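You operate a simulated robot arm through the tools that you are given. There is no shell and no other tool. Be economical: measure what you need, move in short steps, check, and stop when the job is done.

You are at the controls of a simulated robot arm. One attempt, no reset.

## Task
Set out a snack: the bun on the spread napkin, and thinned juice.
Fine: Spread the yellow napkin flat, bun on its half by the fridge. Water from the purple jug into the measuring cup to 150 ML, then stir with the mixing spoon till no streaks show. Jug and spoon go back. Spill no more than 8 ml. Drop, topple, chip or break nothing, tools too; pinch, knock, crush or weigh down nobody. Set down upright: jug, mixing spoon.

Only the result counts: the job must be done as asked and must still hold three seconds after the hand-in. Knocking over, shifting, dropping, spilling or breaking anything else fails it. Flat cloth is picked up by pressing the open fingertips on it (5 to 10 N) and closing them slowly along it; thin cloth reads only 2 to 8 mm in the jaws.

## Robot
A 7-joint arm with a two-finger parallel gripper, fixed in place. Base frame: the origin is at the foot of the arm, x ahead of it, y to its left, z up. Readings come in m, degrees, newtons and seconds.
Its first joint turns from -166.0 to 166.0 degrees. Payload 4.4 kg.
The TCP is the grasp point between the finger pads, 0.023 m short of the fingertips. In the tool frame z runs along the fingers and y along their closing line. Largest opening 0.094 m; finger width 0.038, thickness 0.01; the body of the gripper, 0.054 by 0.096 m, starts 0.039 m behind the TCP.
Orientation is told as [roll, pitch, yaw] about the base's x, y, z axes, in that order, counted from this pose: with the fingers straight down and closing along the base's y, the tool's x points along the base's -x, its y along +y and its z along -z.

## Interface
- The arm moves only by the tool arm_command. Its argument "steps" is a list of rows, each a list of 7 numbers: the opening in per cent of the stroke, from 0 (shut) to 100 (fully open), then the shift along the tool's x, y, z in cm, then the turn, a rotation vector about the tool's x, y, z in degrees. In form: [[grip, dx, dy, dz, rx, ry, rz], ...]. A call has 1 to 10 rows; each row shifts and turns the commanded pose from where the row before left it, along the tool's axes as they then stand. A row lasts 0.2 s, in which the tool goes at most 0.05 m and 8.6 degrees; a call with a longer step from one row to the next is refused whole, and so is a gripper value outside its range. Where a pose cannot be reached the arm comes as near as it can. A force on the tool above 40 N (or 10 N above the force at the start of the call, whichever is more), or a blocked arm, ends the call early, and 0.2 s more pass. The fingers move at their own pace (about 0.072 m/s each) and stop on an object; they squeeze with about 20 N. The grip force told is the motor's: it shows also when the fingers shut on nothing. Time passes only in rows, and 0.2 s behind the last, so rows that do not move let the fingers close. The reply holds the time, the measured pose of the TCP, the force on the tool along the base axes, the opening and the grip force, in the units named above and with some noise, with the torque about the TCP (base axes, N m) and any sound that the robot's microphone picked up.
- Cameras (640 x 400 px; columns grow to the right, rows downward): "scene" is fixed at [0.0516, 0.5016, 1.519]; the picture's right is [-0.08, -1.00, 0.00], its down [-0.47, 0.04, -0.88] and it looks along [0.88, -0.07, -0.47] (base axes); focal length 312 px, centre (320, 200). "wrist" rides on the gripper at [0.086, 0.016, -0.074] in the tool frame; the picture's right is [-0.18, 0.98, 0.00], its down [-0.58, -0.11, -0.81] and it looks along [-0.79, -0.15, 0.59] (tool axes); focal length 243 px, centre (320, 200). There is no depth. A picture from a camera that has moved, and an enlarged one, comes with that camera's place and axes in the base frame and with its lens.
- capture(camera): a new picture of that camera. The clock stands still meanwhile.
- zoom(camera, box): a new picture of the part [left, top, right, bottom] of that camera's present view, enlarged. The clock stands still meanwhile.
- sign_off(): hands the job in; it is judged then, once.

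Go step by step. Nothing tells you positions but the pictures and the camera data: compare them with the known pose of the tool, close in by small moves and look again before you grip or let go. The budget is 120 turns and 64 pictures, counting those below and the enlarged ones. Unless the task says otherwise, let go and move clear before handing in.

The tools are called after "Call:" by a JSON object that holds its "name" and its "arguments". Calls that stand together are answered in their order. arm_command: Moves the arm, as the interface text tells. Its arguments: {"type":"object","properties":{"steps":{"type":"array","items":{"type":"array","items":{"type":"number"}}}},"required":["steps"]} The other tools are called the same way: capture (camera) takes a picture; zoom (camera, box) takes an enlarged picture of a part of a camera's view; sign_off () hands the job in.

At the start:

```text
time_s: 0.0
tool_pos: [0.4773, 0.5453, 1.3512]
tcp_rot: [0.0, 0.0, 0.0]
force: [-0.9, -0.4, 0.8]
moment: [-0.01, -0.01, 0.02]
gripper_width: 0.0942
grip_force: 0.1
```

scene: 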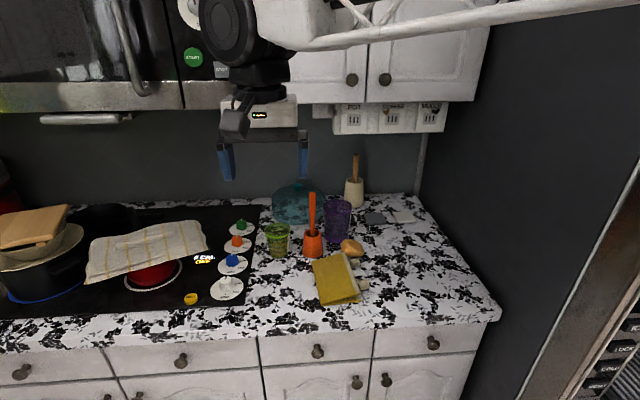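
wrist: 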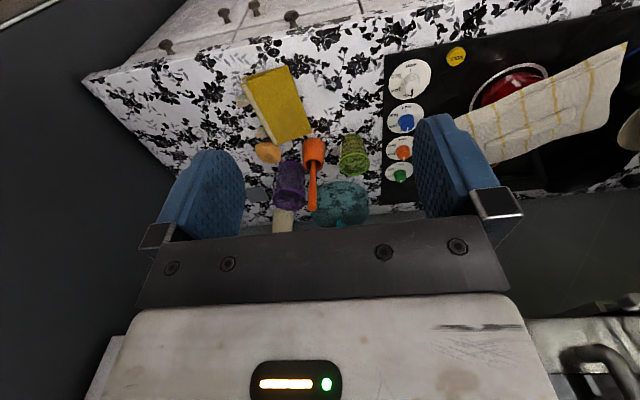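

I see a folded yellow napkin, a bun, a purple jug, an orange holder with a spoon, a green measuring cup and a teal bowl-like object. I'll zoom in for details.

Call:
{"name": "zoom", "arguments": {"camera": "scene", "box": [250, 150, 450, 310]}}

Call:
{"name": "zoom", "arguments": {"camera": "wrist", "box": [220, 50, 420, 240]}}

Call:
{"name": "zoom", "arguments": {"camera": "scene", "box": [255, 180, 335, 260]}}

```text
2.50 times, centred on (350, 230) of scene
camera zoom: at [0.0516, 0.5016, 1.519], right [-0.08, -1.0, 0.0], down [-0.47, 0.04, -0.88], along [0.88, -0.07, -0.47], focal length 779 px, centre (245, 125)
```

zoom: 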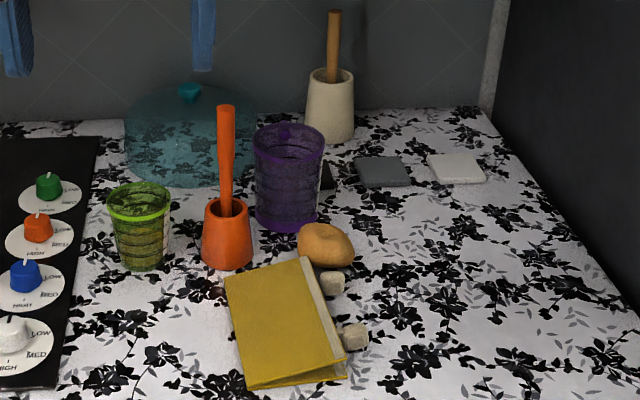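

```text
2.11 times, centred on (320, 145) of wrist
camera zoom: at [0.3908, 0.5615, 1.4268], right [0.18, 0.98, 0.0], down [0.58, -0.11, 0.81], along [0.79, -0.15, -0.59], focal length 511 px, centre (320, 316)
```

zoom: 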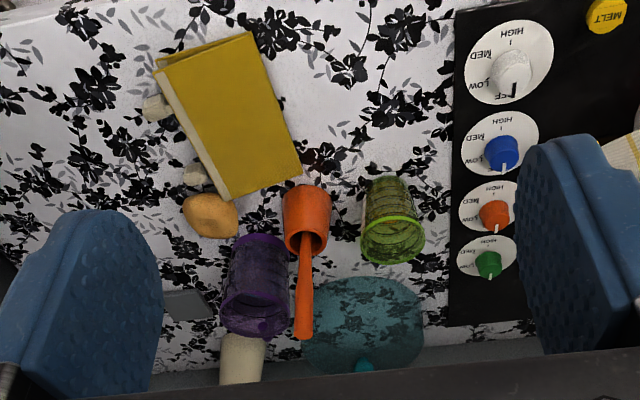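

```text
5.00 times, centred on (295, 220) of scene
camera zoom: at [0.0516, 0.5016, 1.519], right [-0.08, -1.0, 0.0], down [-0.47, 0.04, -0.88], along [0.88, -0.07, -0.47], focal length 1558 px, centre (445, 100)
```

zoom: 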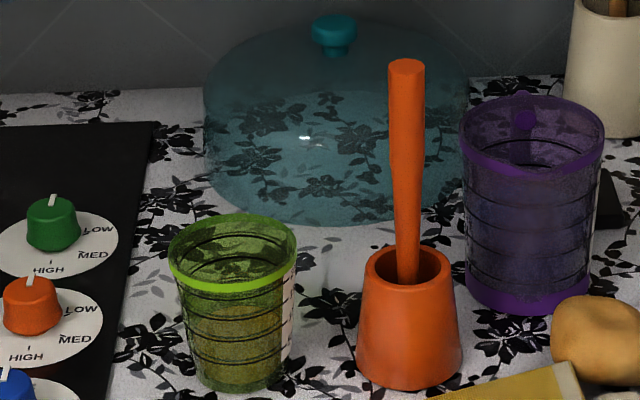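

The rays of both cameras cross at about z≈0.92, so the counter looks higher than the stated 0.75. I'll move in for a closer look.

Call:
{"name": "arm_command", "arguments": {"steps": [[100, 0, -2, 4, 0, 0, 0], [100, 0, -2, 4, 0, 0, 0], [100, 0, -2, 4, 0, 0, 0], [100, 0, -2, 3, 0, 0, 0]]}}

Call:
{"name": "capture", "arguments": {"camera": "wrist"}}

```text
time_s: 1.0
tool_pos: [0.477, 0.4651, 1.2014]
tcp_rot: [0.0, -0.1, 0.0]
force: [1.2, 0.1, -0.1]
moment: [-0.01, -0.02, 0.01]
gripper_width: 0.0938
grip_force: 0.1
```

```text
58 pictures are left
camera wrist: at [0.3913, 0.4806, 1.2774], right [0.18, 0.98, 0.0], down [0.58, -0.11, 0.81], along [0.79, -0.15, -0.59], focal length 243 px, centre (320, 200)
```

wrist: 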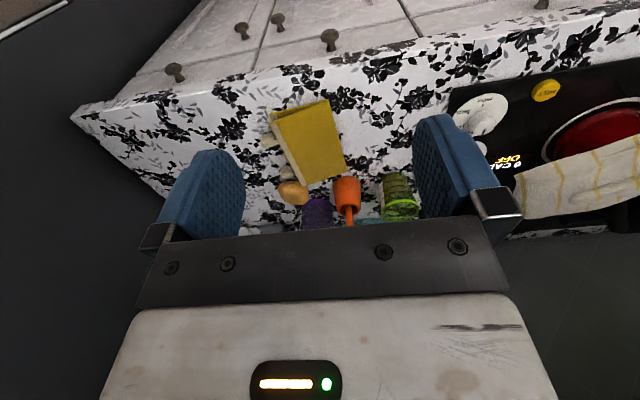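

Two more views agree that the counter is at z≈0.92. Next I'll zoom tightly on the cup marks, the spoon holders and the right side of the scene.

Call:
{"name": "zoom", "arguments": {"camera": "scene", "box": [260, 215, 300, 265]}}

Call:
{"name": "zoom", "arguments": {"camera": "scene", "box": [310, 145, 420, 225]}}

Call:
{"name": "zoom", "arguments": {"camera": "scene", "box": [305, 230, 375, 310]}}

Call:
{"name": "zoom", "arguments": {"camera": "scene", "box": [480, 150, 640, 400]}}

```text
8.00 times, centred on (280, 240) of scene
camera zoom: at [0.0516, 0.5016, 1.519], right [-0.08, -1.0, 0.0], down [-0.47, 0.04, -0.88], along [0.88, -0.07, -0.47], focal length 2493 px, centre (640, -120)
```

zoom: 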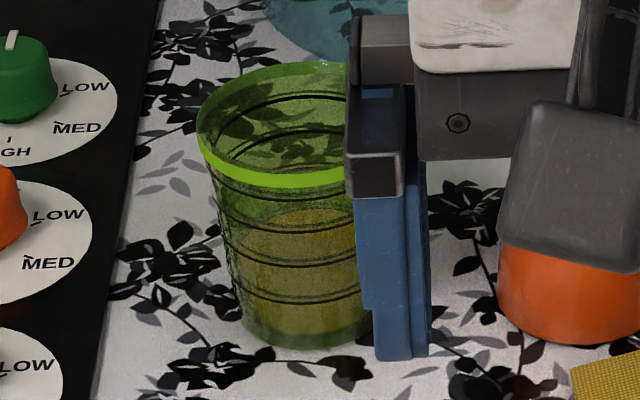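

```text
5.00 times, centred on (365, 185) of scene
camera zoom: at [0.0516, 0.5016, 1.519], right [-0.08, -1.0, 0.0], down [-0.47, 0.04, -0.88], along [0.88, -0.07, -0.47], focal length 1558 px, centre (95, 275)
```

zoom: 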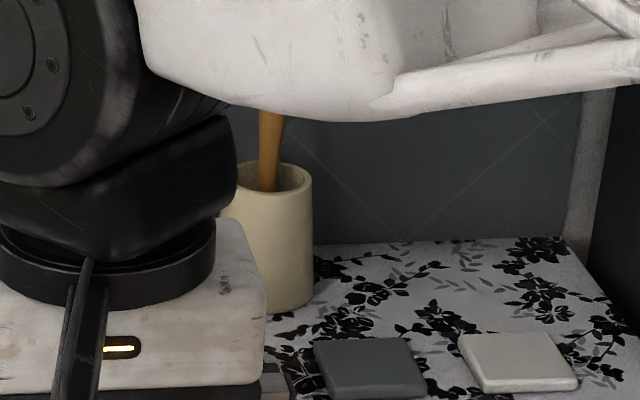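

```text
5.00 times, centred on (340, 270) of scene
camera zoom: at [0.0516, 0.5016, 1.519], right [-0.08, -1.0, 0.0], down [-0.47, 0.04, -0.88], along [0.88, -0.07, -0.47], focal length 1558 px, centre (220, -150)
```

zoom: 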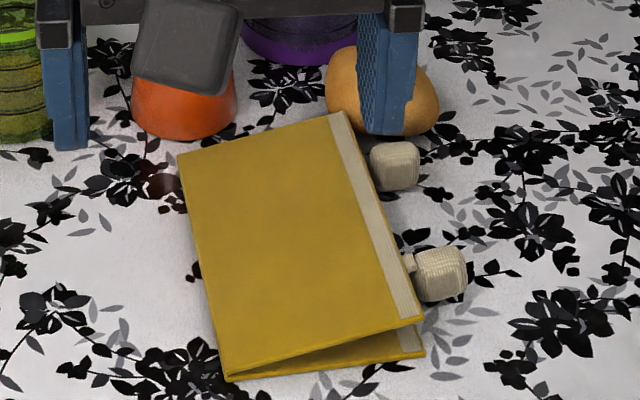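

```text
1.60 times, centred on (560, 275) of scene
camera zoom: at [0.0516, 0.5016, 1.519], right [-0.08, -1.0, 0.0], down [-0.47, 0.04, -0.88], along [0.88, -0.07, -0.47], focal length 499 px, centre (-64, 80)
```

zoom: 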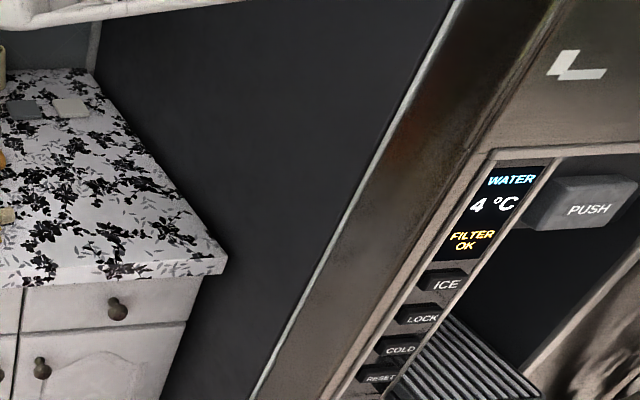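

The fridge is on the right (-y), and the flap's free edge is on the right with two cream lumps next to it. I'll move the wrist camera closer to see whether they are attached.

Call:
{"name": "arm_command", "arguments": {"steps": [[100, 0, -3.5, 0, 0, 0, 0], [100, 0, -3.5, 0, 0, 0, 0], [100, 0, -3.5, 0, 0, 0, 0]]}}

Call:
{"name": "zoom", "arguments": {"camera": "wrist", "box": [240, 80, 420, 230]}}

Call:
{"name": "zoom", "arguments": {"camera": "scene", "box": [255, 180, 335, 260]}}

```text
time_s: 1.8
tool_pos: [0.4784, 0.3597, 1.2009]
tcp_rot: [0.0, 0.0, 0.0]
force: [-0.2, -0.1, 0.3]
moment: [0.01, 0.04, 0.02]
gripper_width: 0.094
grip_force: 0.0
```

```text
2.67 times, centred on (330, 155) of wrist
camera zoom: at [0.3916, 0.3753, 1.2762], right [0.18, 0.98, 0.0], down [0.58, -0.11, 0.81], along [0.79, -0.15, -0.59], focal length 647 px, centre (293, 320)
```

zoom: 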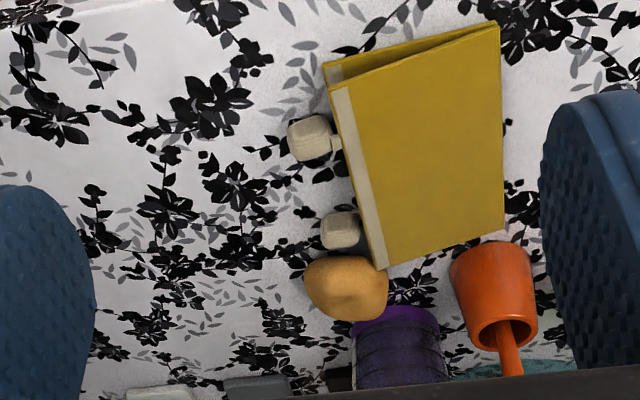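

```text
5.00 times, centred on (295, 220) of scene
camera zoom: at [0.0516, 0.5016, 1.519], right [-0.08, -1.0, 0.0], down [-0.47, 0.04, -0.88], along [0.88, -0.07, -0.47], focal length 1558 px, centre (445, 100)
```

zoom: 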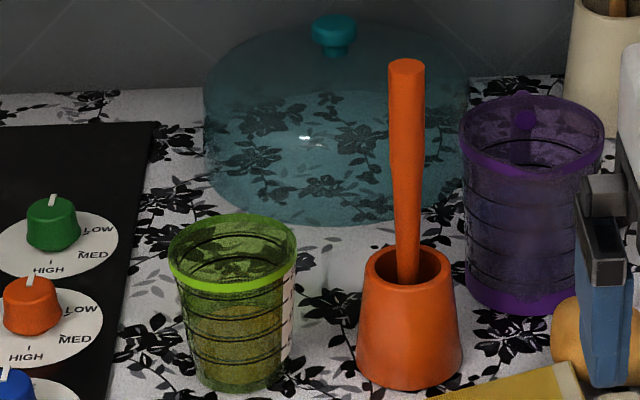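

The cream lumps look tied to the flap's hem. I'll zoom in tight on them before touching anything.

Call:
{"name": "zoom", "arguments": {"camera": "wrist", "box": [310, 105, 360, 155]}}

Call:
{"name": "zoom", "arguments": {"camera": "scene", "box": [335, 250, 375, 300]}}

```text
8.00 times, centred on (335, 130) of wrist
camera zoom: at [0.3916, 0.3753, 1.2762], right [0.18, 0.98, 0.0], down [0.58, -0.11, 0.81], along [0.79, -0.15, -0.59], focal length 1941 px, centre (200, 760)
```

zoom: 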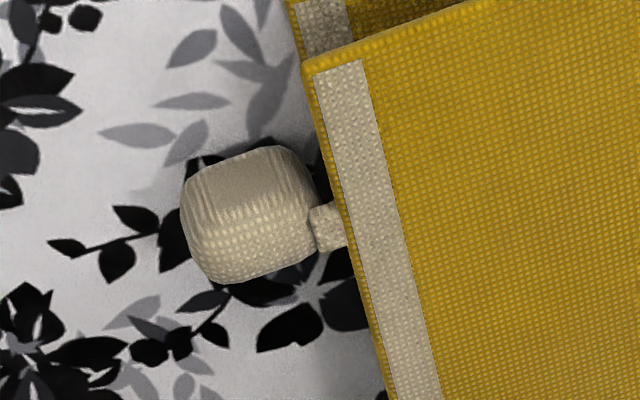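

```text
8.00 times, centred on (355, 275) of scene
camera zoom: at [0.0516, 0.5016, 1.519], right [-0.08, -1.0, 0.0], down [-0.47, 0.04, -0.88], along [0.88, -0.07, -0.47], focal length 2493 px, centre (40, -400)
```

zoom: 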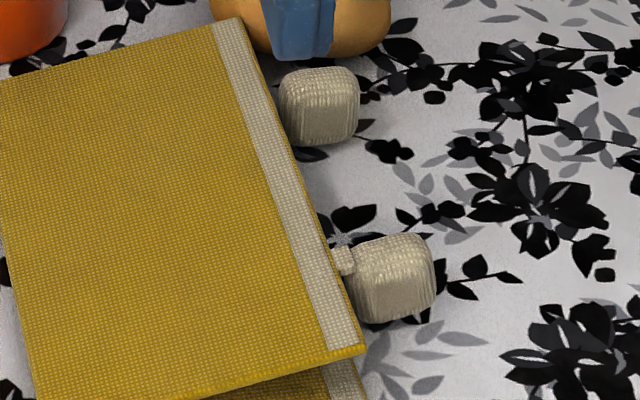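

Tassels hang from the hem, and the flap folds along its left side, so I'll flip the flap leftward. First I'll hover over a spot near the flap's free edge, about (0.705, 0.39).

Call:
{"name": "arm_command", "arguments": {"steps": [[60, -4.5, 0.6, 2, 0, 0, 0], [60, -4.5, 0.6, 3, 0, 0, 0], [60, -4.5, 0.6, 3, 0, 0, 0], [45, -4.6, 0.6, 3, 0, 0, 0], [45, -4.6, 0.6, 4, 0, 0, 0], [45, 0, 0, 0, 0, 0, -7], [45, 0, 0, 0, 0, 0, 0]]}}

Call:
{"name": "capture", "arguments": {"camera": "wrist"}}

Call:
{"name": "zoom", "arguments": {"camera": "scene", "box": [290, 200, 400, 310]}}

```text
refused: row 2 steps farther than a row can; nothing moved
```

```text
49 pictures are left
camera wrist: at [0.3916, 0.3753, 1.2762], right [0.18, 0.98, 0.0], down [0.58, -0.11, 0.81], along [0.79, -0.15, -0.59], focal length 243 px, centre (320, 200)
```

wrist: 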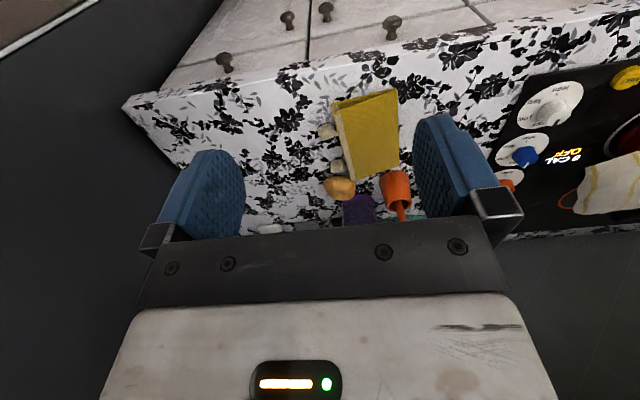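

```text
3.64 times, centred on (345, 255) of scene
camera zoom: at [0.0516, 0.5016, 1.519], right [-0.08, -1.0, 0.0], down [-0.47, 0.04, -0.88], along [0.88, -0.07, -0.47], focal length 1133 px, centre (229, 0)
```

zoom: 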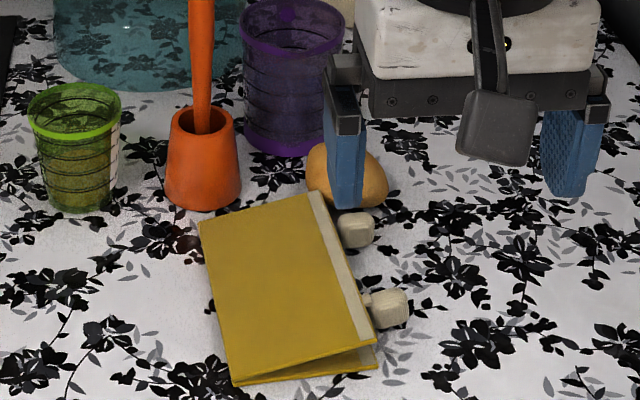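

That call was refused because a row was too long. I'll send the same path in smaller rows.

Call:
{"name": "arm_command", "arguments": {"steps": [[60, -4, 0.5, 1.5, 0, 0, 0], [60, -4, 0.5, 2, 0, 0, 0], [60, -4, 0.5, 2.5, 0, 0, 0], [45, -4, 0.6, 2.5, 0, 0, 0], [45, -3.5, 0.6, 3, 0, 0, 0], [45, -3.2, 0.5, 3.5, 0, 0, 0], [45, 0, 0, 0, 0, 0, -7], [45, 0, 0, 0, 0, 0, 0]]}}

Call:
{"name": "capture", "arguments": {"camera": "wrist"}}

```text
time_s: 3.6
tool_pos: [0.7056, 0.3905, 1.0509]
tcp_rot: [0.0, 0.0, 7.0]
force: [0.7, 0.3, 0.1]
moment: [0.0, 0.0, 0.01]
gripper_width: 0.0424
grip_force: 0.0
```

```text
47 pictures are left
camera wrist: at [0.6172, 0.3974, 1.1266], right [0.06, 1.0, 0.0], down [0.59, -0.04, 0.81], along [0.8, -0.05, -0.59], focal length 243 px, centre (320, 200)
```

wrist: 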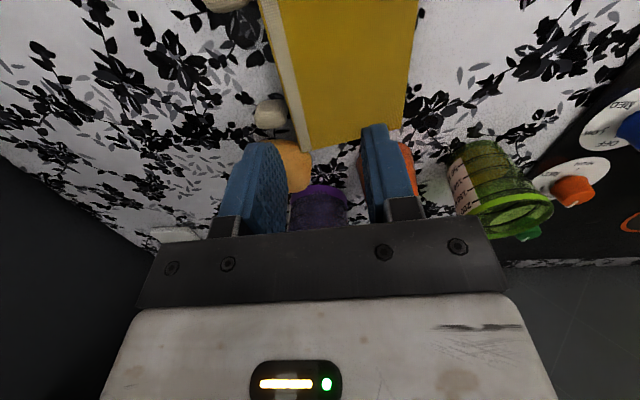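

The cup's scale is visible from here. I'll zoom on it, then press down on the flap.

Call:
{"name": "zoom", "arguments": {"camera": "wrist", "box": [435, 130, 515, 230]}}

Call:
{"name": "arm_command", "arguments": {"steps": [[45, 0, 0, 4, 0, 0, 0], [45, 0, 0, 3, 0, 0, 0], [45, 0, 0, 1, 0, 0, 0], [45, 0, 0, 0.5, 0, 0, 0], [45, 0, 0, 0.4, 0, 0, 0]]}}

```text
4.00 times, centred on (475, 180) of wrist
camera zoom: at [0.6172, 0.3974, 1.1266], right [0.06, 1.0, 0.0], down [0.59, -0.04, 0.81], along [0.8, -0.05, -0.59], focal length 970 px, centre (-300, 280)
```

zoom: 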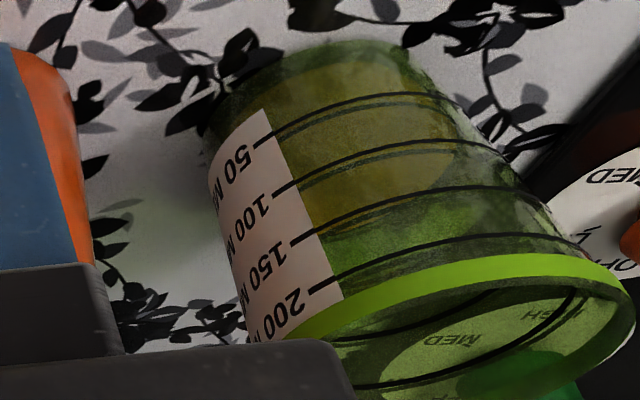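

```text
time_s: 4.8
tool_pos: [0.7046, 0.3924, 0.9638]
tcp_rot: [0.1, -0.3, 6.9]
force: [5.6, -4.5, 19.3]
moment: [-0.72, 0.18, 0.23]
gripper_width: 0.0443
grip_force: 2.2
```

I hit contact at z≈0.965 with 19 N, mostly on the right finger, which is too much. I'll back off and look.

Call:
{"name": "arm_command", "arguments": {"steps": [[45, 0, 0, -0.8, 0, 0, 0], [45, 0, 0, 0, 0, 0, 0]]}}

Call:
{"name": "zoom", "arguments": {"camera": "scene", "box": [300, 220, 380, 310]}}

Call:
{"name": "capture", "arguments": {"camera": "wrist"}}

```text
time_s: 5.4
tool_pos: [0.7041, 0.3916, 0.9698]
tcp_rot: [-0.1, 0.1, 7.1]
force: [-0.6, 0.1, 0.3]
moment: [0.0, -0.01, 0.0]
gripper_width: 0.0424
grip_force: 0.2
```

```text
4.44 times, centred on (340, 265) of scene
camera zoom: at [0.0516, 0.5016, 1.519], right [-0.08, -1.0, 0.0], down [-0.47, 0.04, -0.88], along [0.88, -0.07, -0.47], focal length 1385 px, centre (231, -89)
```

zoom: 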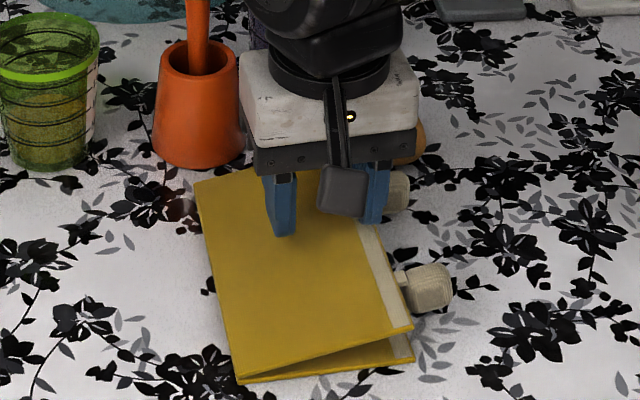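

```text
44 pictures are left
camera wrist: at [0.6162, 0.3981, 1.0453], right [0.06, 1.0, 0.0], down [0.59, -0.04, 0.81], along [0.8, -0.05, -0.59], focal length 243 px, centre (320, 200)
```

wrist: 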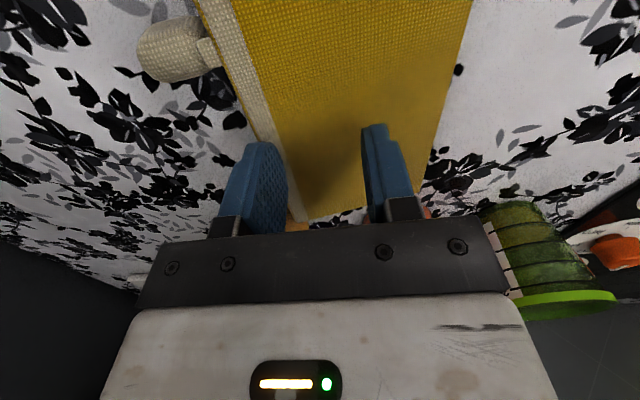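

The flap's free edge stands about 1.5 cm up, which explains the contact height. I'll press lightly, aiming for 5–10 N.

Call:
{"name": "arm_command", "arguments": {"steps": [[45, 0, 0, 0.3, 0, 0, 0], [45, 0, 0, 0.15, 0, 0, 0]]}}

```text
time_s: 6.0
tool_pos: [0.7045, 0.3914, 0.967]
tcp_rot: [0.0, -0.1, 7.1]
force: [0.7, -0.8, 1.9]
moment: [-0.06, 0.02, 0.01]
gripper_width: 0.0424
grip_force: 0.0
```

Call:
{"name": "arm_command", "arguments": {"steps": [[45, 0, 0, 0.15, 0, 0, 0], [45, 0, 0, 0, 0, 0, 0]]}}

```text
time_s: 6.6
tool_pos: [0.7043, 0.3914, 0.964]
tcp_rot: [0.0, 0.0, 7.0]
force: [2.8, -0.1, 8.3]
moment: [-0.26, 0.05, 0.13]
gripper_width: 0.0427
grip_force: 0.0
```

The force is 8 N but only on the right finger, because the flap slopes. I'll tilt the tool about 7° to match the slope so both tips touch.

Call:
{"name": "arm_command", "arguments": {"steps": [[45, 0, 0, -0.4, 0, 0, 0], [45, 0, 0, 0, 7, 0, 0], [45, 0, 0, 0.4, 0, 0, 0], [45, 0, 0, 0, 0, 0, 0]]}}

```text
time_s: 7.6
tool_pos: [0.7056, 0.3913, 0.9649]
tcp_rot: [-7.1, 0.0, 7.0]
force: [0.0, 0.5, 1.2]
moment: [0.0, -0.03, 0.02]
gripper_width: 0.0423
grip_force: 0.1
```

Call:
{"name": "arm_command", "arguments": {"steps": [[45, 0, 0, 0.3, 0, 0, 0], [45, 0, 0, 0, 0, 0, 0]]}}

```text
time_s: 8.2
tool_pos: [0.7045, 0.3915, 0.9632]
tcp_rot: [-7.0, 0.0, 7.0]
force: [3.9, -1.2, 9.5]
moment: [-0.27, 0.07, 0.09]
gripper_width: 0.0432
grip_force: 1.0
```

The force is 9.5 N now, so I'll close slowly along the cloth.

Call:
{"name": "arm_command", "arguments": {"steps": [[41, 0, 0, 0, 0, 0, 0], [37, 0, 0, 0, 0, 0, 0], [33, 0, 0, 0, 0, 0, 0], [29, 0, 0, 0, 0, 0, 0], [25, 0, 0, 0, 0, 0, 0]]}}

Call:
{"name": "zoom", "arguments": {"camera": "scene", "box": [300, 220, 380, 310]}}

```text
time_s: 9.4
tool_pos: [0.7035, 0.3909, 0.9609]
tcp_rot: [-7.0, 0.0, 7.1]
force: [1.3, -6.3, 19.1]
moment: [-0.56, 0.23, 0.13]
gripper_width: 0.0274
grip_force: 4.1
```

```text
4.44 times, centred on (340, 265) of scene
camera zoom: at [0.0516, 0.5016, 1.519], right [-0.08, -1.0, 0.0], down [-0.47, 0.04, -0.88], along [0.88, -0.07, -0.47], focal length 1385 px, centre (231, -89)
```

zoom: 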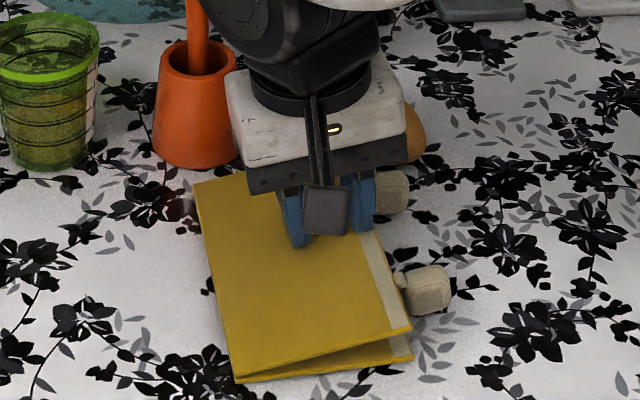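

The force rose to 19 N, so I'll ease up slightly and finish closing.

Call:
{"name": "arm_command", "arguments": {"steps": [[25, 0, 0, -0.25, 0, 0, 0], [20, 0, 0, 0, 0, 0, 0], [15, 0, 0, 0, 0, 0, 0], [10, 0, 0, 0, 0, 0, 0], [5, 0, 0, 0, 0, 0, 0], [0, 0, 0, 0, 0, 0, 0], [0, 0, 0, 0, 0, 0, 0]]}}

Call:
{"name": "zoom", "arguments": {"camera": "scene", "box": [300, 220, 380, 310]}}

```text
time_s: 11.0
tool_pos: [0.7047, 0.3911, 0.9641]
tcp_rot: [-7.0, 0.0, 7.0]
force: [-0.3, 0.1, 1.0]
moment: [0.01, -0.03, 0.02]
gripper_width: 0.0
grip_force: 20.0
```

```text
4.44 times, centred on (340, 265) of scene
camera zoom: at [0.0516, 0.5016, 1.519], right [-0.08, -1.0, 0.0], down [-0.47, 0.04, -0.88], along [0.88, -0.07, -0.47], focal length 1385 px, centre (231, -89)
```

zoom: 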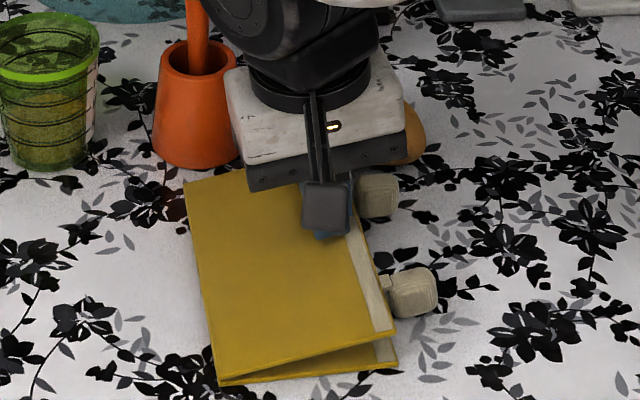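

The napkin slid about 1 cm left as a stiff piece, so it won't ruck. I'll grip the front tassel, which is tied to the flap, with the fingers closing parallel to the hinge and swing the flap over. First I lift and turn.

Call:
{"name": "arm_command", "arguments": {"steps": [[0, 0, 0, -4, 0, 0, 0], [0, 0, 0, -4, -7, 0, 0], [45, 0, 0, -2, 0, 0, -8], [45, 0, 0, 0, 0, 0, -8.5], [45, 0, 0, 0, 0, 0, -8.5], [45, 0, 0, 0, 0, 0, -8.5], [45, 0, 0, 0, 0, 0, -8.5], [45, 0, 0, 0, 0, 0, -8.5], [45, 0, 0, 0, 0, 0, -8.5]]}}

Call:
{"name": "arm_command", "arguments": {"steps": [[45, 0, 0, 0, 0, 0, -8.5], [45, 0, 0, 0, 0, 0, -8.5], [45, 0, 0, 0, 0, 0, -8.5], [45, 0, 0, 0, 0, 0, -5.5], [45, 0, 0, 0, 0, 0, 0]]}}

```text
time_s: 13.0
tool_pos: [0.703, 0.4011, 1.0643]
tcp_rot: [-0.1, 0.0, 66.2]
force: [0.3, 0.1, 0.8]
moment: [0.02, -0.01, -0.02]
gripper_width: 0.0423
grip_force: 0.1
```

```text
time_s: 14.2
tool_pos: [0.7027, 0.4016, 1.0636]
tcp_rot: [0.0, 0.0, 97.1]
force: [0.1, -0.4, -0.4]
moment: [-0.02, -0.02, -0.05]
gripper_width: 0.0422
grip_force: 0.2
```

Call:
{"name": "arm_command", "arguments": {"steps": [[45, 2.8, 2.4, 0, 0, 0, 0], [45, 2.8, 2.5, 3, 0, 0, 0], [45, 0, 0, 2, 0, 0, 0]]}}

Call:
{"name": "capture", "arguments": {"camera": "wrist"}}

Call:
{"name": "zoom", "arguments": {"camera": "scene", "box": [300, 220, 380, 310]}}

```text
time_s: 15.0
tool_pos: [0.6619, 0.3377, 1.0127]
tcp_rot: [0.0, -0.1, 96.9]
force: [0.2, 0.0, 0.0]
moment: [0.02, -0.02, 0.0]
gripper_width: 0.0424
grip_force: 0.0
```

```text
41 pictures are left
camera wrist: at [0.6557, 0.2503, 1.0883], right [-1.0, 0.06, 0.0], down [0.04, 0.59, 0.81], along [0.05, 0.81, -0.59], focal length 243 px, centre (320, 200)
```

wrist: 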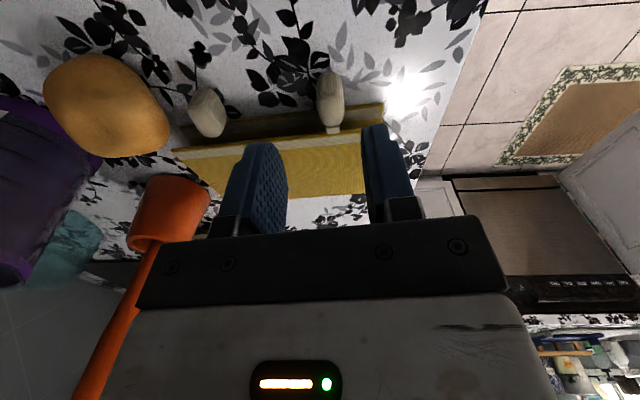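

```text
4.44 times, centred on (340, 265) of scene
camera zoom: at [0.0516, 0.5016, 1.519], right [-0.08, -1.0, 0.0], down [-0.47, 0.04, -0.88], along [0.88, -0.07, -0.47], focal length 1385 px, centre (231, -89)
```

zoom: 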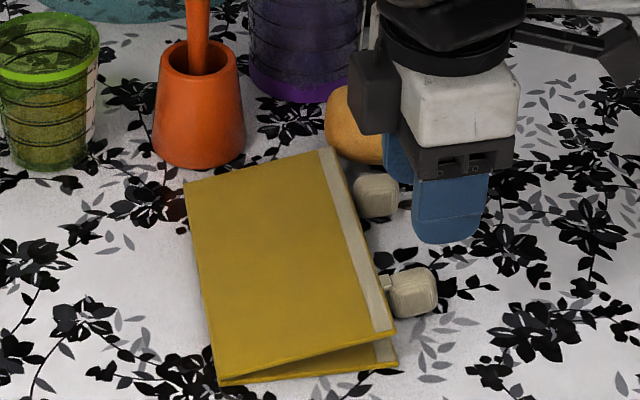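

Call:
{"name": "zoom", "arguments": {"camera": "wrist", "box": [170, 50, 400, 200]}}

```text
2.67 times, centred on (285, 125) of wrist
camera zoom: at [0.6557, 0.2503, 1.0883], right [-1.0, 0.06, 0.0], down [0.04, 0.59, 0.81], along [0.05, 0.81, -0.59], focal length 647 px, centre (413, 400)
```

zoom: 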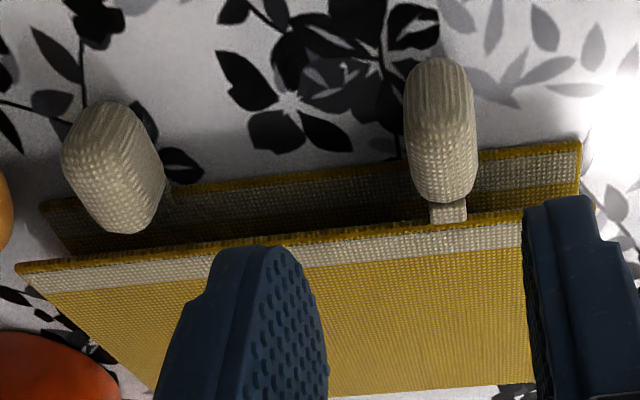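

The front tassel belongs to the raised flap and the rear one to the lower layer. I'll lower around the front tassel and grip it.

Call:
{"name": "arm_command", "arguments": {"steps": [[45, 0, 0.7, 0, 0, 0, 0], [45, 0, 0, 3, 0, 0, 0], [45, 0, 0, 2.3, 0, 0, 0], [45, 0, 0, 0.9, 0, 0, 0], [45, 0, 0, 0, 0, 0, 0]]}}

Call:
{"name": "zoom", "arguments": {"camera": "wrist", "box": [220, 50, 430, 230]}}

```text
time_s: 16.2
tool_pos: [0.6542, 0.3391, 0.9489]
tcp_rot: [-0.1, 0.0, 96.9]
force: [0.3, -0.2, 0.3]
moment: [-0.01, -0.01, 0.03]
gripper_width: 0.0422
grip_force: 0.0
```

```text
2.22 times, centred on (325, 140) of wrist
camera zoom: at [0.6487, 0.2513, 1.0257], right [-1.0, 0.06, 0.0], down [0.04, 0.59, 0.81], along [0.05, 0.8, -0.59], focal length 539 px, centre (309, 333)
```

zoom: 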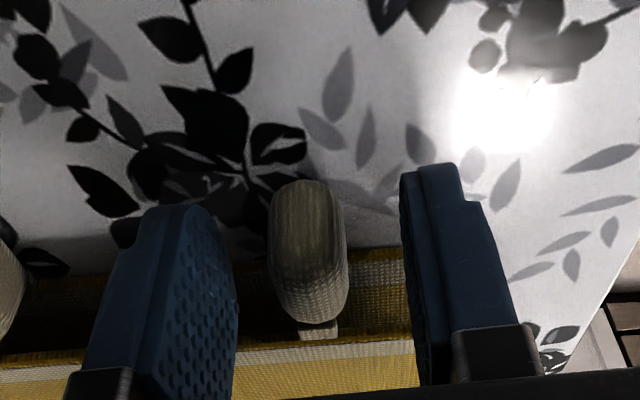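

The tassel sits between the fingers, so I'll close.

Call:
{"name": "arm_command", "arguments": {"steps": [[30, 0, 0, 0, 0, 0, 0], [15, 0, 0, 0, 0, 0, 0], [5, 0, 0, 0, 0, 0, 0], [5, 0, 0, 0, 0, 0, 0]]}}

```text
time_s: 17.2
tool_pos: [0.6537, 0.3383, 0.9502]
tcp_rot: [-0.1, 0.1, 97.1]
force: [0.1, 0.3, -0.2]
moment: [0.0, -0.03, 0.02]
gripper_width: 0.0171
grip_force: 20.3
```

I have the tassel, so I'll swing it up along the arc about the fold.

Call:
{"name": "arm_command", "arguments": {"steps": [[5, -0.4, 0, -1.3, 0, 0, 0], [5, -0.65, 0, -1.3, 0, 0, 0], [5, -1.1, 0, -1.8, 0, 0, 0], [5, -1.35, 0, -1.7, 0, 0, 0], [5, -1.6, 0, -1.4, 0, 0, 0], [5, -1.9, 0, -1.05, 0, 0, 0], [5, -2, 0, -0.7, 0, 0, 0], [5, -2.1, 0, -0.4, 0, 0, 0]]}}

Call:
{"name": "zoom", "arguments": {"camera": "scene", "box": [270, 200, 390, 310]}}

```text
time_s: 19.0
tool_pos: [0.6402, 0.4494, 1.0493]
tcp_rot: [0.0, -0.1, 97.0]
force: [-1.4, -0.1, 0.2]
moment: [-0.01, 0.0, 0.01]
gripper_width: 0.0048
grip_force: 0.1
```

```text
3.64 times, centred on (330, 255) of scene
camera zoom: at [0.0516, 0.5016, 1.519], right [-0.08, -1.0, 0.0], down [-0.47, 0.04, -0.88], along [0.88, -0.07, -0.47], focal length 1133 px, centre (284, 0)
```

zoom: 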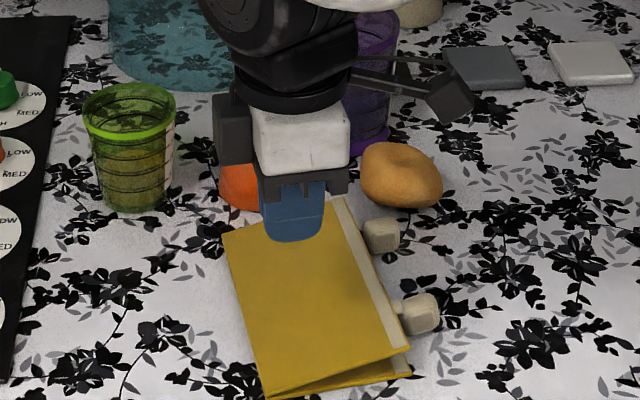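

The grip slipped off the tassel's rounded top. I'll go back, look again, and grip deeper.

Call:
{"name": "arm_command", "arguments": {"steps": [[45, 4, 0, 0, 0, 0, 0], [45, 4, 0, 0, 0, 0, 0], [45, 3.2, 0, 1.5, 0, 0, 0], [45, 0, 0, 2, 0, 0, 0], [45, 0, 0, 0, 0, 0, 0]]}}

Call:
{"name": "zoom", "arguments": {"camera": "wrist", "box": [170, 40, 430, 230]}}

```text
time_s: 20.2
tool_pos: [0.6536, 0.337, 1.0125]
tcp_rot: [0.0, 0.0, 97.0]
force: [0.6, -0.6, 0.7]
moment: [-0.03, -0.02, 0.0]
gripper_width: 0.0425
grip_force: 0.0
```

```text
2.11 times, centred on (300, 135) of wrist
camera zoom: at [0.6481, 0.2488, 1.0883], right [-1.0, 0.06, 0.0], down [0.04, 0.59, 0.81], along [0.05, 0.8, -0.59], focal length 511 px, centre (362, 337)
```

zoom: 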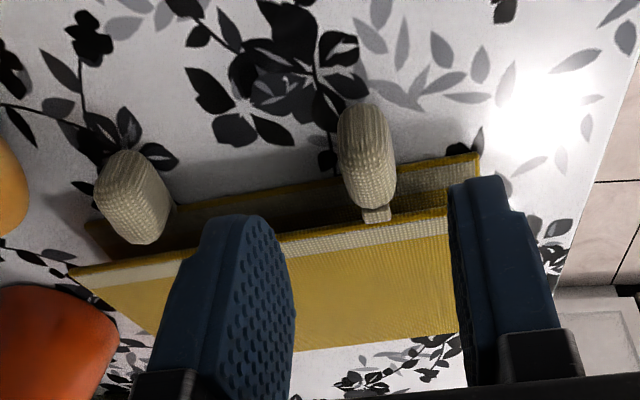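

Call:
{"name": "arm_command", "arguments": {"steps": [[45, -1.4, 0, 0, 0, 0, 0], [45, 0, 0, 3, 0, 0, 0], [45, 0, 0, 2.5, 0, 0, 0], [45, 0, 0, 0.8, 0, 0, 0], [45, 0, 0, 0.4, 0, 0, 0], [45, 0, 0, 0.3, 0, 0, 0]]}}

```text
time_s: 21.6
tool_pos: [0.6525, 0.3519, 0.9434]
tcp_rot: [0.0, 0.0, 97.0]
force: [0.6, 0.7, -0.1]
moment: [0.03, 0.0, -0.01]
gripper_width: 0.0423
grip_force: 0.0
```

Call:
{"name": "arm_command", "arguments": {"steps": [[45, 0, 0, 0.3, 0, 0, 0], [45, 0, 0, 0.3, 0, 0, 0], [45, 0, 0, 0, 0, 0, 0]]}}

Call:
{"name": "zoom", "arguments": {"camera": "wrist", "box": [220, 50, 430, 230]}}

```text
time_s: 22.4
tool_pos: [0.6516, 0.351, 0.9376]
tcp_rot: [-0.1, 0.1, 96.9]
force: [-0.5, 0.0, 5.9]
moment: [-0.08, 0.17, 0.04]
gripper_width: 0.0427
grip_force: 0.7
```

```text
2.22 times, centred on (325, 140) of wrist
camera zoom: at [0.6469, 0.2638, 1.0124], right [-1.0, 0.06, 0.0], down [0.04, 0.59, 0.81], along [0.05, 0.8, -0.59], focal length 539 px, centre (309, 333)
```

zoom: 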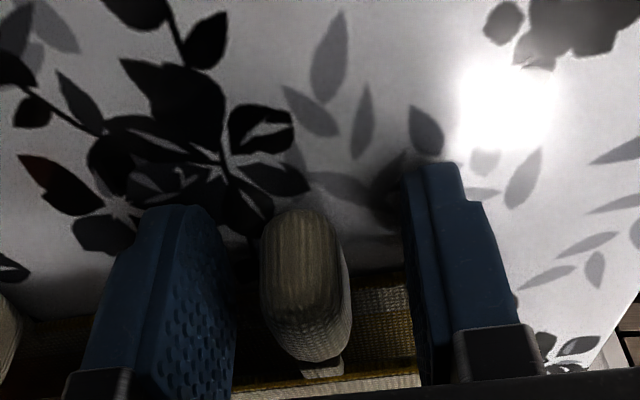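

I touched the counter, which puts it at z≈0.915. I'll raise 2 mm, grip the tassel deep, and lift a little as a test.

Call:
{"name": "arm_command", "arguments": {"steps": [[45, 0, 0, -0.2, 0, 0, 0], [25, 0, 0, 0, 0, 0, 0], [0, 0, 0, 0, 0, 0, 0], [0, 0, 0, 0, 0, 0, 0], [0, 0, 0, -1, 0, 0, 0], [0, -0.3, 0, -1, 0, 0, 0], [0, -0.4, 0, -1, 0, 0, 0]]}}

Call:
{"name": "zoom", "arguments": {"camera": "scene", "box": [270, 200, 390, 310]}}

```text
time_s: 24.0
tool_pos: [0.6513, 0.3595, 0.9683]
tcp_rot: [0.0, 0.1, 96.9]
force: [-0.7, -0.5, -0.6]
moment: [-0.01, -0.01, -0.04]
gripper_width: 0.0173
grip_force: 20.1
```

```text
3.64 times, centred on (330, 255) of scene
camera zoom: at [0.0516, 0.5016, 1.519], right [-0.08, -1.0, 0.0], down [-0.47, 0.04, -0.88], along [0.88, -0.07, -0.47], focal length 1133 px, centre (284, 0)
```

zoom: 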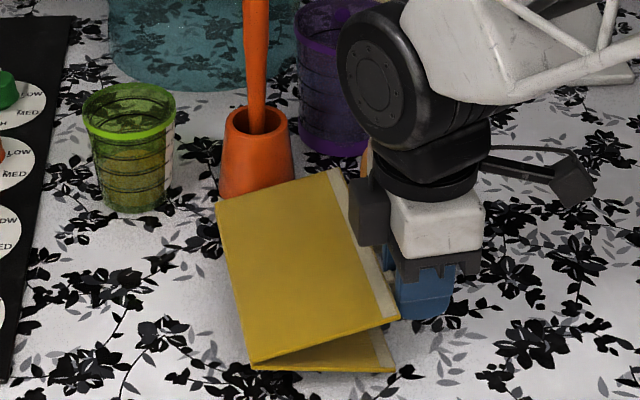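

The tassel is held, but the flap keeps its angle to the tool, so the fold lifted. I'll rotate the tool together with the flap about the fold.

Call:
{"name": "arm_command", "arguments": {"steps": [[0, -0.1, 0, -0.1, 0, 7.5, 0], [0, -0.1, 0, -0.1, 0, 7.5, 0], [0, -0.39, 0, -1.64, 0, 8, 0], [0, -0.39, 0, -1.64, 0, 8, 0], [0, -0.39, 0, -1.64, 0, 8, 0], [0, 0, 0, 0, 0, 0, 0]]}}

Call:
{"name": "zoom", "arguments": {"camera": "scene", "box": [260, 180, 420, 310]}}

```text
time_s: 25.4
tool_pos: [0.6477, 0.3912, 1.01]
tcp_rot: [0.0, 39.0, 96.9]
force: [0.8, -1.7, 4.3]
moment: [0.14, 0.02, -0.03]
gripper_width: 0.0174
grip_force: 19.9
```

```text
3.08 times, centred on (340, 245) of scene
camera zoom: at [0.0516, 0.5016, 1.519], right [-0.08, -1.0, 0.0], down [-0.47, 0.04, -0.88], along [0.88, -0.07, -0.47], focal length 959 px, centre (258, 62)
```

zoom: 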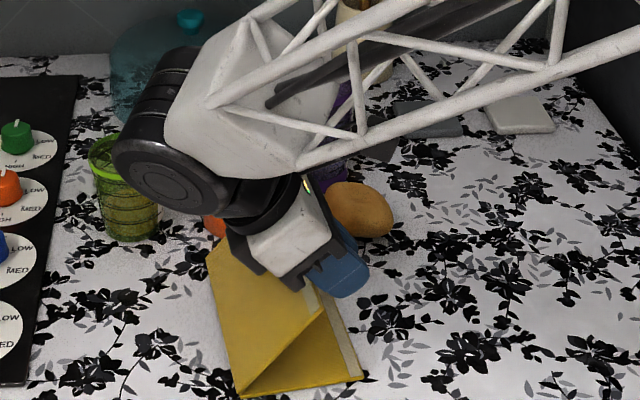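

It's working: the lower layer is flat and the flap is rising. I'll continue the arc.

Call:
{"name": "arm_command", "arguments": {"steps": [[0, -0.3, 0, -1.85, 0, 8, 0], [0, -0.3, 0, -1.75, 0, 8, 0], [0, -0.39, 0, -1.64, 0, 8, 0], [0, 0, 0, 0, 0, 0, 0]]}}

Call:
{"name": "arm_command", "arguments": {"steps": [[0, -0.39, 0, -1.64, 0, 8, 0], [0, -0.39, 0, -1.64, 0, 8, 0], [0, 0, 0, 0, 0, 0, 0]]}}

Call:
{"name": "zoom", "arguments": {"camera": "scene", "box": [240, 180, 400, 310]}}

```text
time_s: 26.4
tool_pos: [0.6424, 0.4352, 1.0394]
tcp_rot: [0.0, 63.1, 97.0]
force: [-0.2, 0.1, -0.2]
moment: [-0.03, 0.02, -0.01]
gripper_width: 0.0174
grip_force: 20.1
```

```text
time_s: 27.2
tool_pos: [0.6381, 0.4683, 1.0462]
tcp_rot: [-0.4, 79.0, 96.6]
force: [1.0, -0.2, 11.8]
moment: [0.05, -0.09, -0.01]
gripper_width: 0.0173
grip_force: 20.4
```

```text
3.08 times, centred on (320, 245) of scene
camera zoom: at [0.0516, 0.5016, 1.519], right [-0.08, -1.0, 0.0], down [-0.47, 0.04, -0.88], along [0.88, -0.07, -0.47], focal length 959 px, centre (320, 62)
```

zoom: 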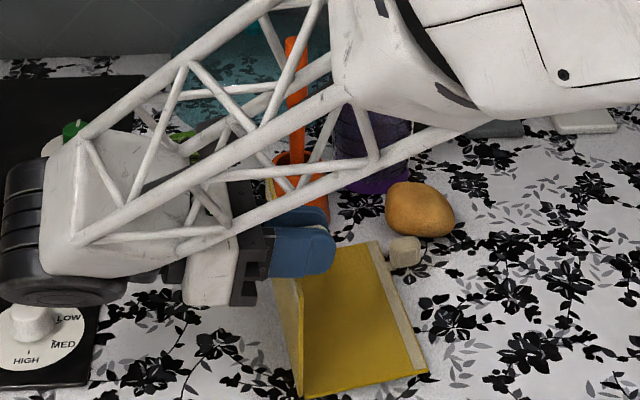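

The flap is about vertical with 12 N of compression. I'll ease upward and go two steps past vertical.

Call:
{"name": "arm_command", "arguments": {"steps": [[0, 0.4, 0, 0, 0, 0, 0], [0, -0.1, 0, -1.6, 0, 8, 0], [0, -0.1, 0, -1.6, 0, 6, 0], [0, 0, 0, 0, 0, 0, 0]]}}

Call:
{"name": "zoom", "arguments": {"camera": "scene", "box": [220, 180, 400, 320]}}

```text
time_s: 28.2
tool_pos: [0.639, 0.4804, 1.0546]
tcp_rot: [0.1, 84.7, 96.9]
force: [0.5, -0.1, -1.3]
moment: [0.02, 0.0, 0.02]
gripper_width: 0.0171
grip_force: 20.2
out of reach, approached as far as the arm can: row 2, 3
```

```text
2.86 times, centred on (310, 250) of scene
camera zoom: at [0.0516, 0.5016, 1.519], right [-0.08, -1.0, 0.0], down [-0.47, 0.04, -0.88], along [0.88, -0.07, -0.47], focal length 890 px, centre (349, 57)
```

zoom: 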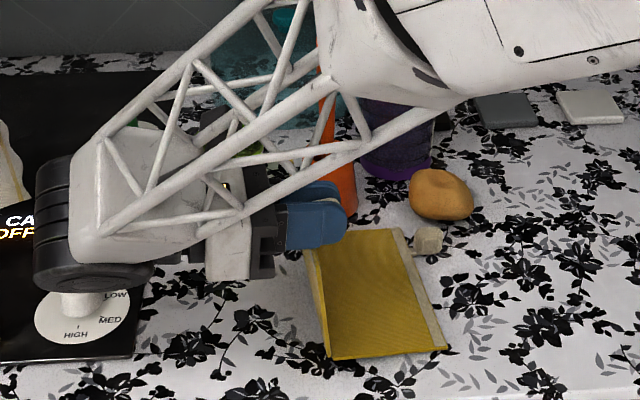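

The arm has reached its limit with the flap just past vertical. I'll release and rise so the flap falls leftward.

Call:
{"name": "arm_command", "arguments": {"steps": [[45, 0, 0, 0, 0, 0, 0], [45, 0, 0, 0, 0, 0, 0], [45, 4, 0, 0, 0, 0, 0], [45, 4, 0, 0, 0, 0, 0], [45, 2, 0, 0, 0, 0, 0], [45, 0, 0, 0, 0, 0, 0]]}}

Call:
{"name": "zoom", "arguments": {"camera": "scene", "box": [220, 180, 400, 320]}}

```text
time_s: 29.6
tool_pos: [0.6267, 0.4573, 1.1122]
tcp_rot: [0.1, 84.7, 97.1]
force: [-0.4, 0.0, 0.1]
moment: [-0.01, 0.02, -0.01]
gripper_width: 0.0421
grip_force: 0.0
out of reach, approached as far as the arm can: row 3, 4, 5
```

```text
2.86 times, centred on (310, 250) of scene
camera zoom: at [0.0516, 0.5016, 1.519], right [-0.08, -1.0, 0.0], down [-0.47, 0.04, -0.88], along [0.88, -0.07, -0.47], focal length 890 px, centre (349, 57)
```

zoom: 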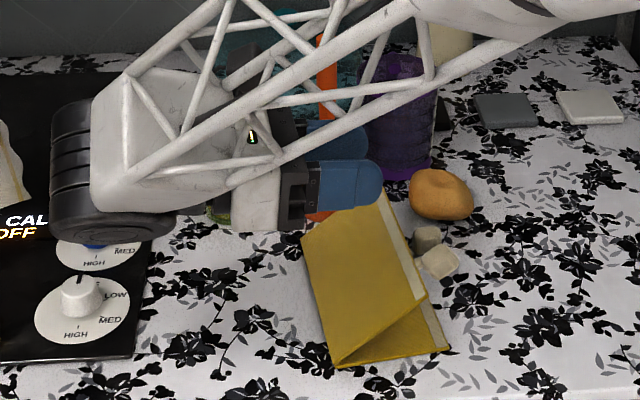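

The flap fell back to the right and stands at about 25°. I'll slip the closed, tilted fingers under its edge and push it over instead, starting by turning the tool upright.

Call:
{"name": "arm_command", "arguments": {"steps": [[0, 0, 0, 0, 0, -8.5, 0], [0, 0, 0, 0, 0, -8.5, 0], [0, 0, 0, 0, 0, -8.5, 0], [0, 0, 0, 0, 0, -8.5, 0], [0, 0, 0, 0, 0, -8.5, 0], [0, 0, 0, 0, 0, -8.5, 0], [0, 0, 0, 0, 0, -8.5, 0], [0, 0, 0, 0, 0, -8.5, 0], [0, 0, 0, 0, 0, -8.5, 0], [0, 0, 0, 0, 0, -8.5, 0]]}}

```text
time_s: 31.8
tool_pos: [0.6267, 0.456, 1.1115]
tcp_rot: [0.0, -0.4, 96.9]
force: [-1.2, 0.9, -0.2]
moment: [0.0, -0.02, 0.01]
gripper_width: 0.0
grip_force: 19.8
```

Call:
{"name": "arm_command", "arguments": {"steps": [[0, 3.65, -1.67, 0, 0, 0, 0], [0, 3.65, -1.67, 0, 0, 0, 0], [0, 3.65, -1.67, 0, 0, 0, 0], [0, 3.6, -1.67, 0, 0, 0, 0], [0, 0, 0, 0, 0, -8.3, 0], [0, 0, 0, 0, 0, -8.3, 0], [0, 0, 0, 0, 0, -8.3, 0], [0, 0, 0, 0, 0, 0, 0]]}}

Call:
{"name": "capture", "arguments": {"camera": "wrist"}}

```text
time_s: 33.6
tool_pos: [0.7105, 0.3195, 1.1121]
tcp_rot: [0.0, -25.3, 97.0]
force: [-0.8, -0.3, -0.5]
moment: [-0.03, 0.04, -0.02]
gripper_width: 0.0
grip_force: 19.9
```

```text
29 pictures are left
camera wrist: at [0.708, 0.209, 1.1429], right [-1.0, 0.05, 0.08], down [0.09, 0.19, 0.98], along [0.03, 0.98, -0.2], focal length 243 px, centre (320, 200)
```

wrist: 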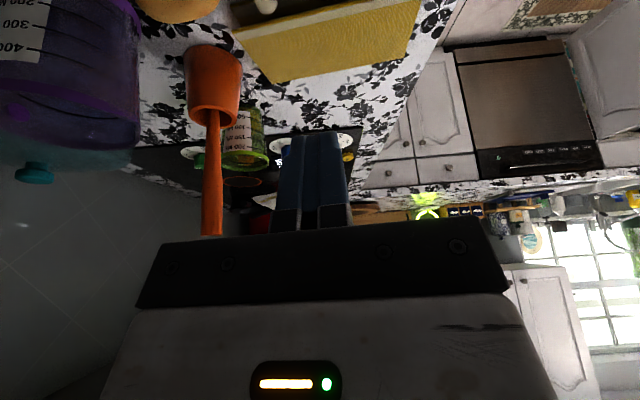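

Call:
{"name": "arm_command", "arguments": {"steps": [[0, 1.69, 0, 3.62, 0, 0, 0], [0, 1.69, 0, 3.62, 0, 0, 0], [0, 1.69, 0, 3.62, 0, 0, 0], [0, 1.27, 0, 2.72, 0, 0, 0], [0, 0, 0, 0, 0, 0, 0]]}}

Call:
{"name": "zoom", "arguments": {"camera": "scene", "box": [290, 200, 410, 310]}}

Call:
{"name": "capture", "arguments": {"camera": "wrist"}}

```text
time_s: 34.8
tool_pos: [0.712, 0.3185, 0.9618]
tcp_rot: [0.1, -25.2, 96.9]
force: [-0.4, 0.3, -0.1]
moment: [0.0, -0.01, -0.01]
gripper_width: 0.0003
grip_force: 19.5
```

```text
3.64 times, centred on (350, 255) of scene
camera zoom: at [0.0516, 0.5016, 1.519], right [-0.08, -1.0, 0.0], down [-0.47, 0.04, -0.88], along [0.88, -0.07, -0.47], focal length 1133 px, centre (211, 0)
```

zoom: 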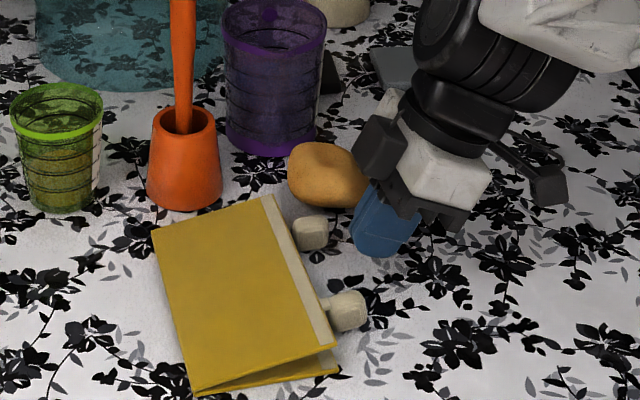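

```text
27 pictures are left
camera wrist: at [0.7085, 0.2089, 0.9939], right [-1.0, 0.05, 0.08], down [0.09, 0.2, 0.98], along [0.03, 0.98, -0.2], focal length 243 px, centre (320, 200)
```

wrist: 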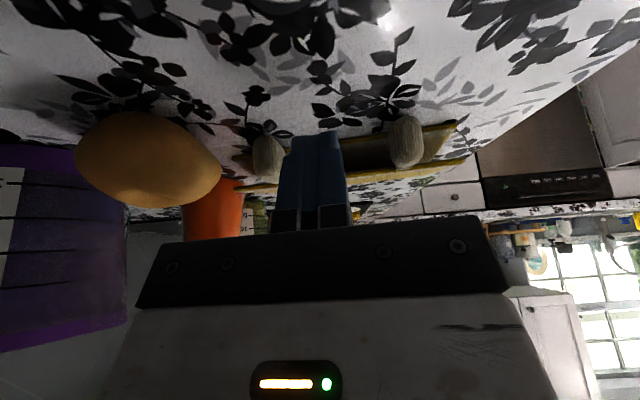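

The flap has settled back to about 12° and the gap is too thin to slip under. I'll re-grip the front tassel with the tool pre-tilted 25°, so my swing carries the flap well past vertical.

Call:
{"name": "arm_command", "arguments": {"steps": [[45, -1.69, 0, -3.62, 0, 0, 0], [45, 0, 2.6, 0, 0, 0, 0], [45, 0, 2.5, 0, 0, 0, 0], [45, -2.9, 0, 1.35, 0, 0, 0], [45, 1.3, 0, 2.8, 0, 0, 0], [45, 0.65, 0, 1.4, 0, 0, 0], [45, 0, 0, 0, 0, 0, 0]]}}

Call:
{"name": "zoom", "arguments": {"camera": "wrist", "box": [220, 80, 430, 240]}}

```text
time_s: 36.4
tool_pos: [0.656, 0.3446, 0.9544]
tcp_rot: [-0.1, -25.2, 96.9]
force: [-0.6, -0.2, -0.6]
moment: [-0.03, -0.01, -0.06]
gripper_width: 0.0424
grip_force: 0.1
```

```text
2.50 times, centred on (325, 160) of wrist
camera zoom: at [0.6526, 0.2345, 0.9866], right [-1.0, 0.05, 0.08], down [0.09, 0.19, 0.98], along [0.03, 0.98, -0.2], focal length 606 px, centre (308, 300)
```

zoom: 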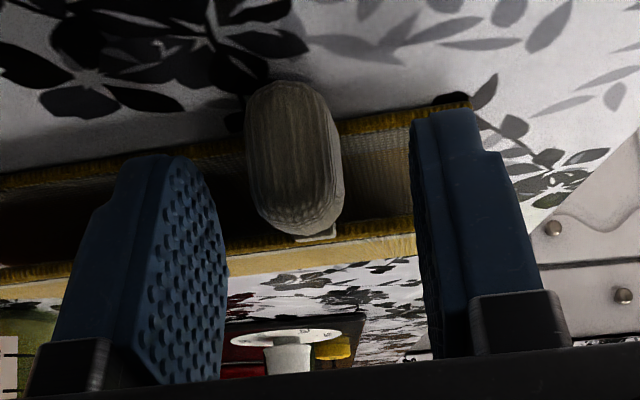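

Call:
{"name": "arm_command", "arguments": {"steps": [[45, 0.2, 0, 0.45, 0, 0, 0], [45, 0.15, 0, 0.4, 0, 0, 0], [45, 0, 0, 0, 0, 0, 0]]}}

```text
time_s: 37.2
tool_pos: [0.6556, 0.3462, 0.9462]
tcp_rot: [0.0, -25.3, 96.9]
force: [-1.1, -0.2, -0.4]
moment: [0.03, 0.01, 0.03]
gripper_width: 0.0425
grip_force: 0.1
```

I'll lower a touch, grip, and begin the arc with the tool rotating along.

Call:
{"name": "arm_command", "arguments": {"steps": [[45, 0.12, 0, 0.26, 0, 0, 0], [20, 0, 0, 0, 0, 0, 0], [0, 0, 0, 0, 0, 0, 0], [0, 0, 0, 0, 0, 0, 0], [0, -1.15, 0, -1.42, 0, 8, 0], [0, -1.15, 0, -1.42, 0, 8, 0], [0, -1.15, 0, -1.42, 0, 8, 0], [0, -1.15, 0, -1.42, 0, 8, 0], [0, 0, 0, 0, 0, 0, 0]]}}

```text
time_s: 39.2
tool_pos: [0.6518, 0.3772, 1.0072]
tcp_rot: [0.0, 6.9, 97.0]
force: [0.8, -1.8, 4.9]
moment: [0.32, -0.03, -0.08]
gripper_width: 0.0174
grip_force: 19.3
```

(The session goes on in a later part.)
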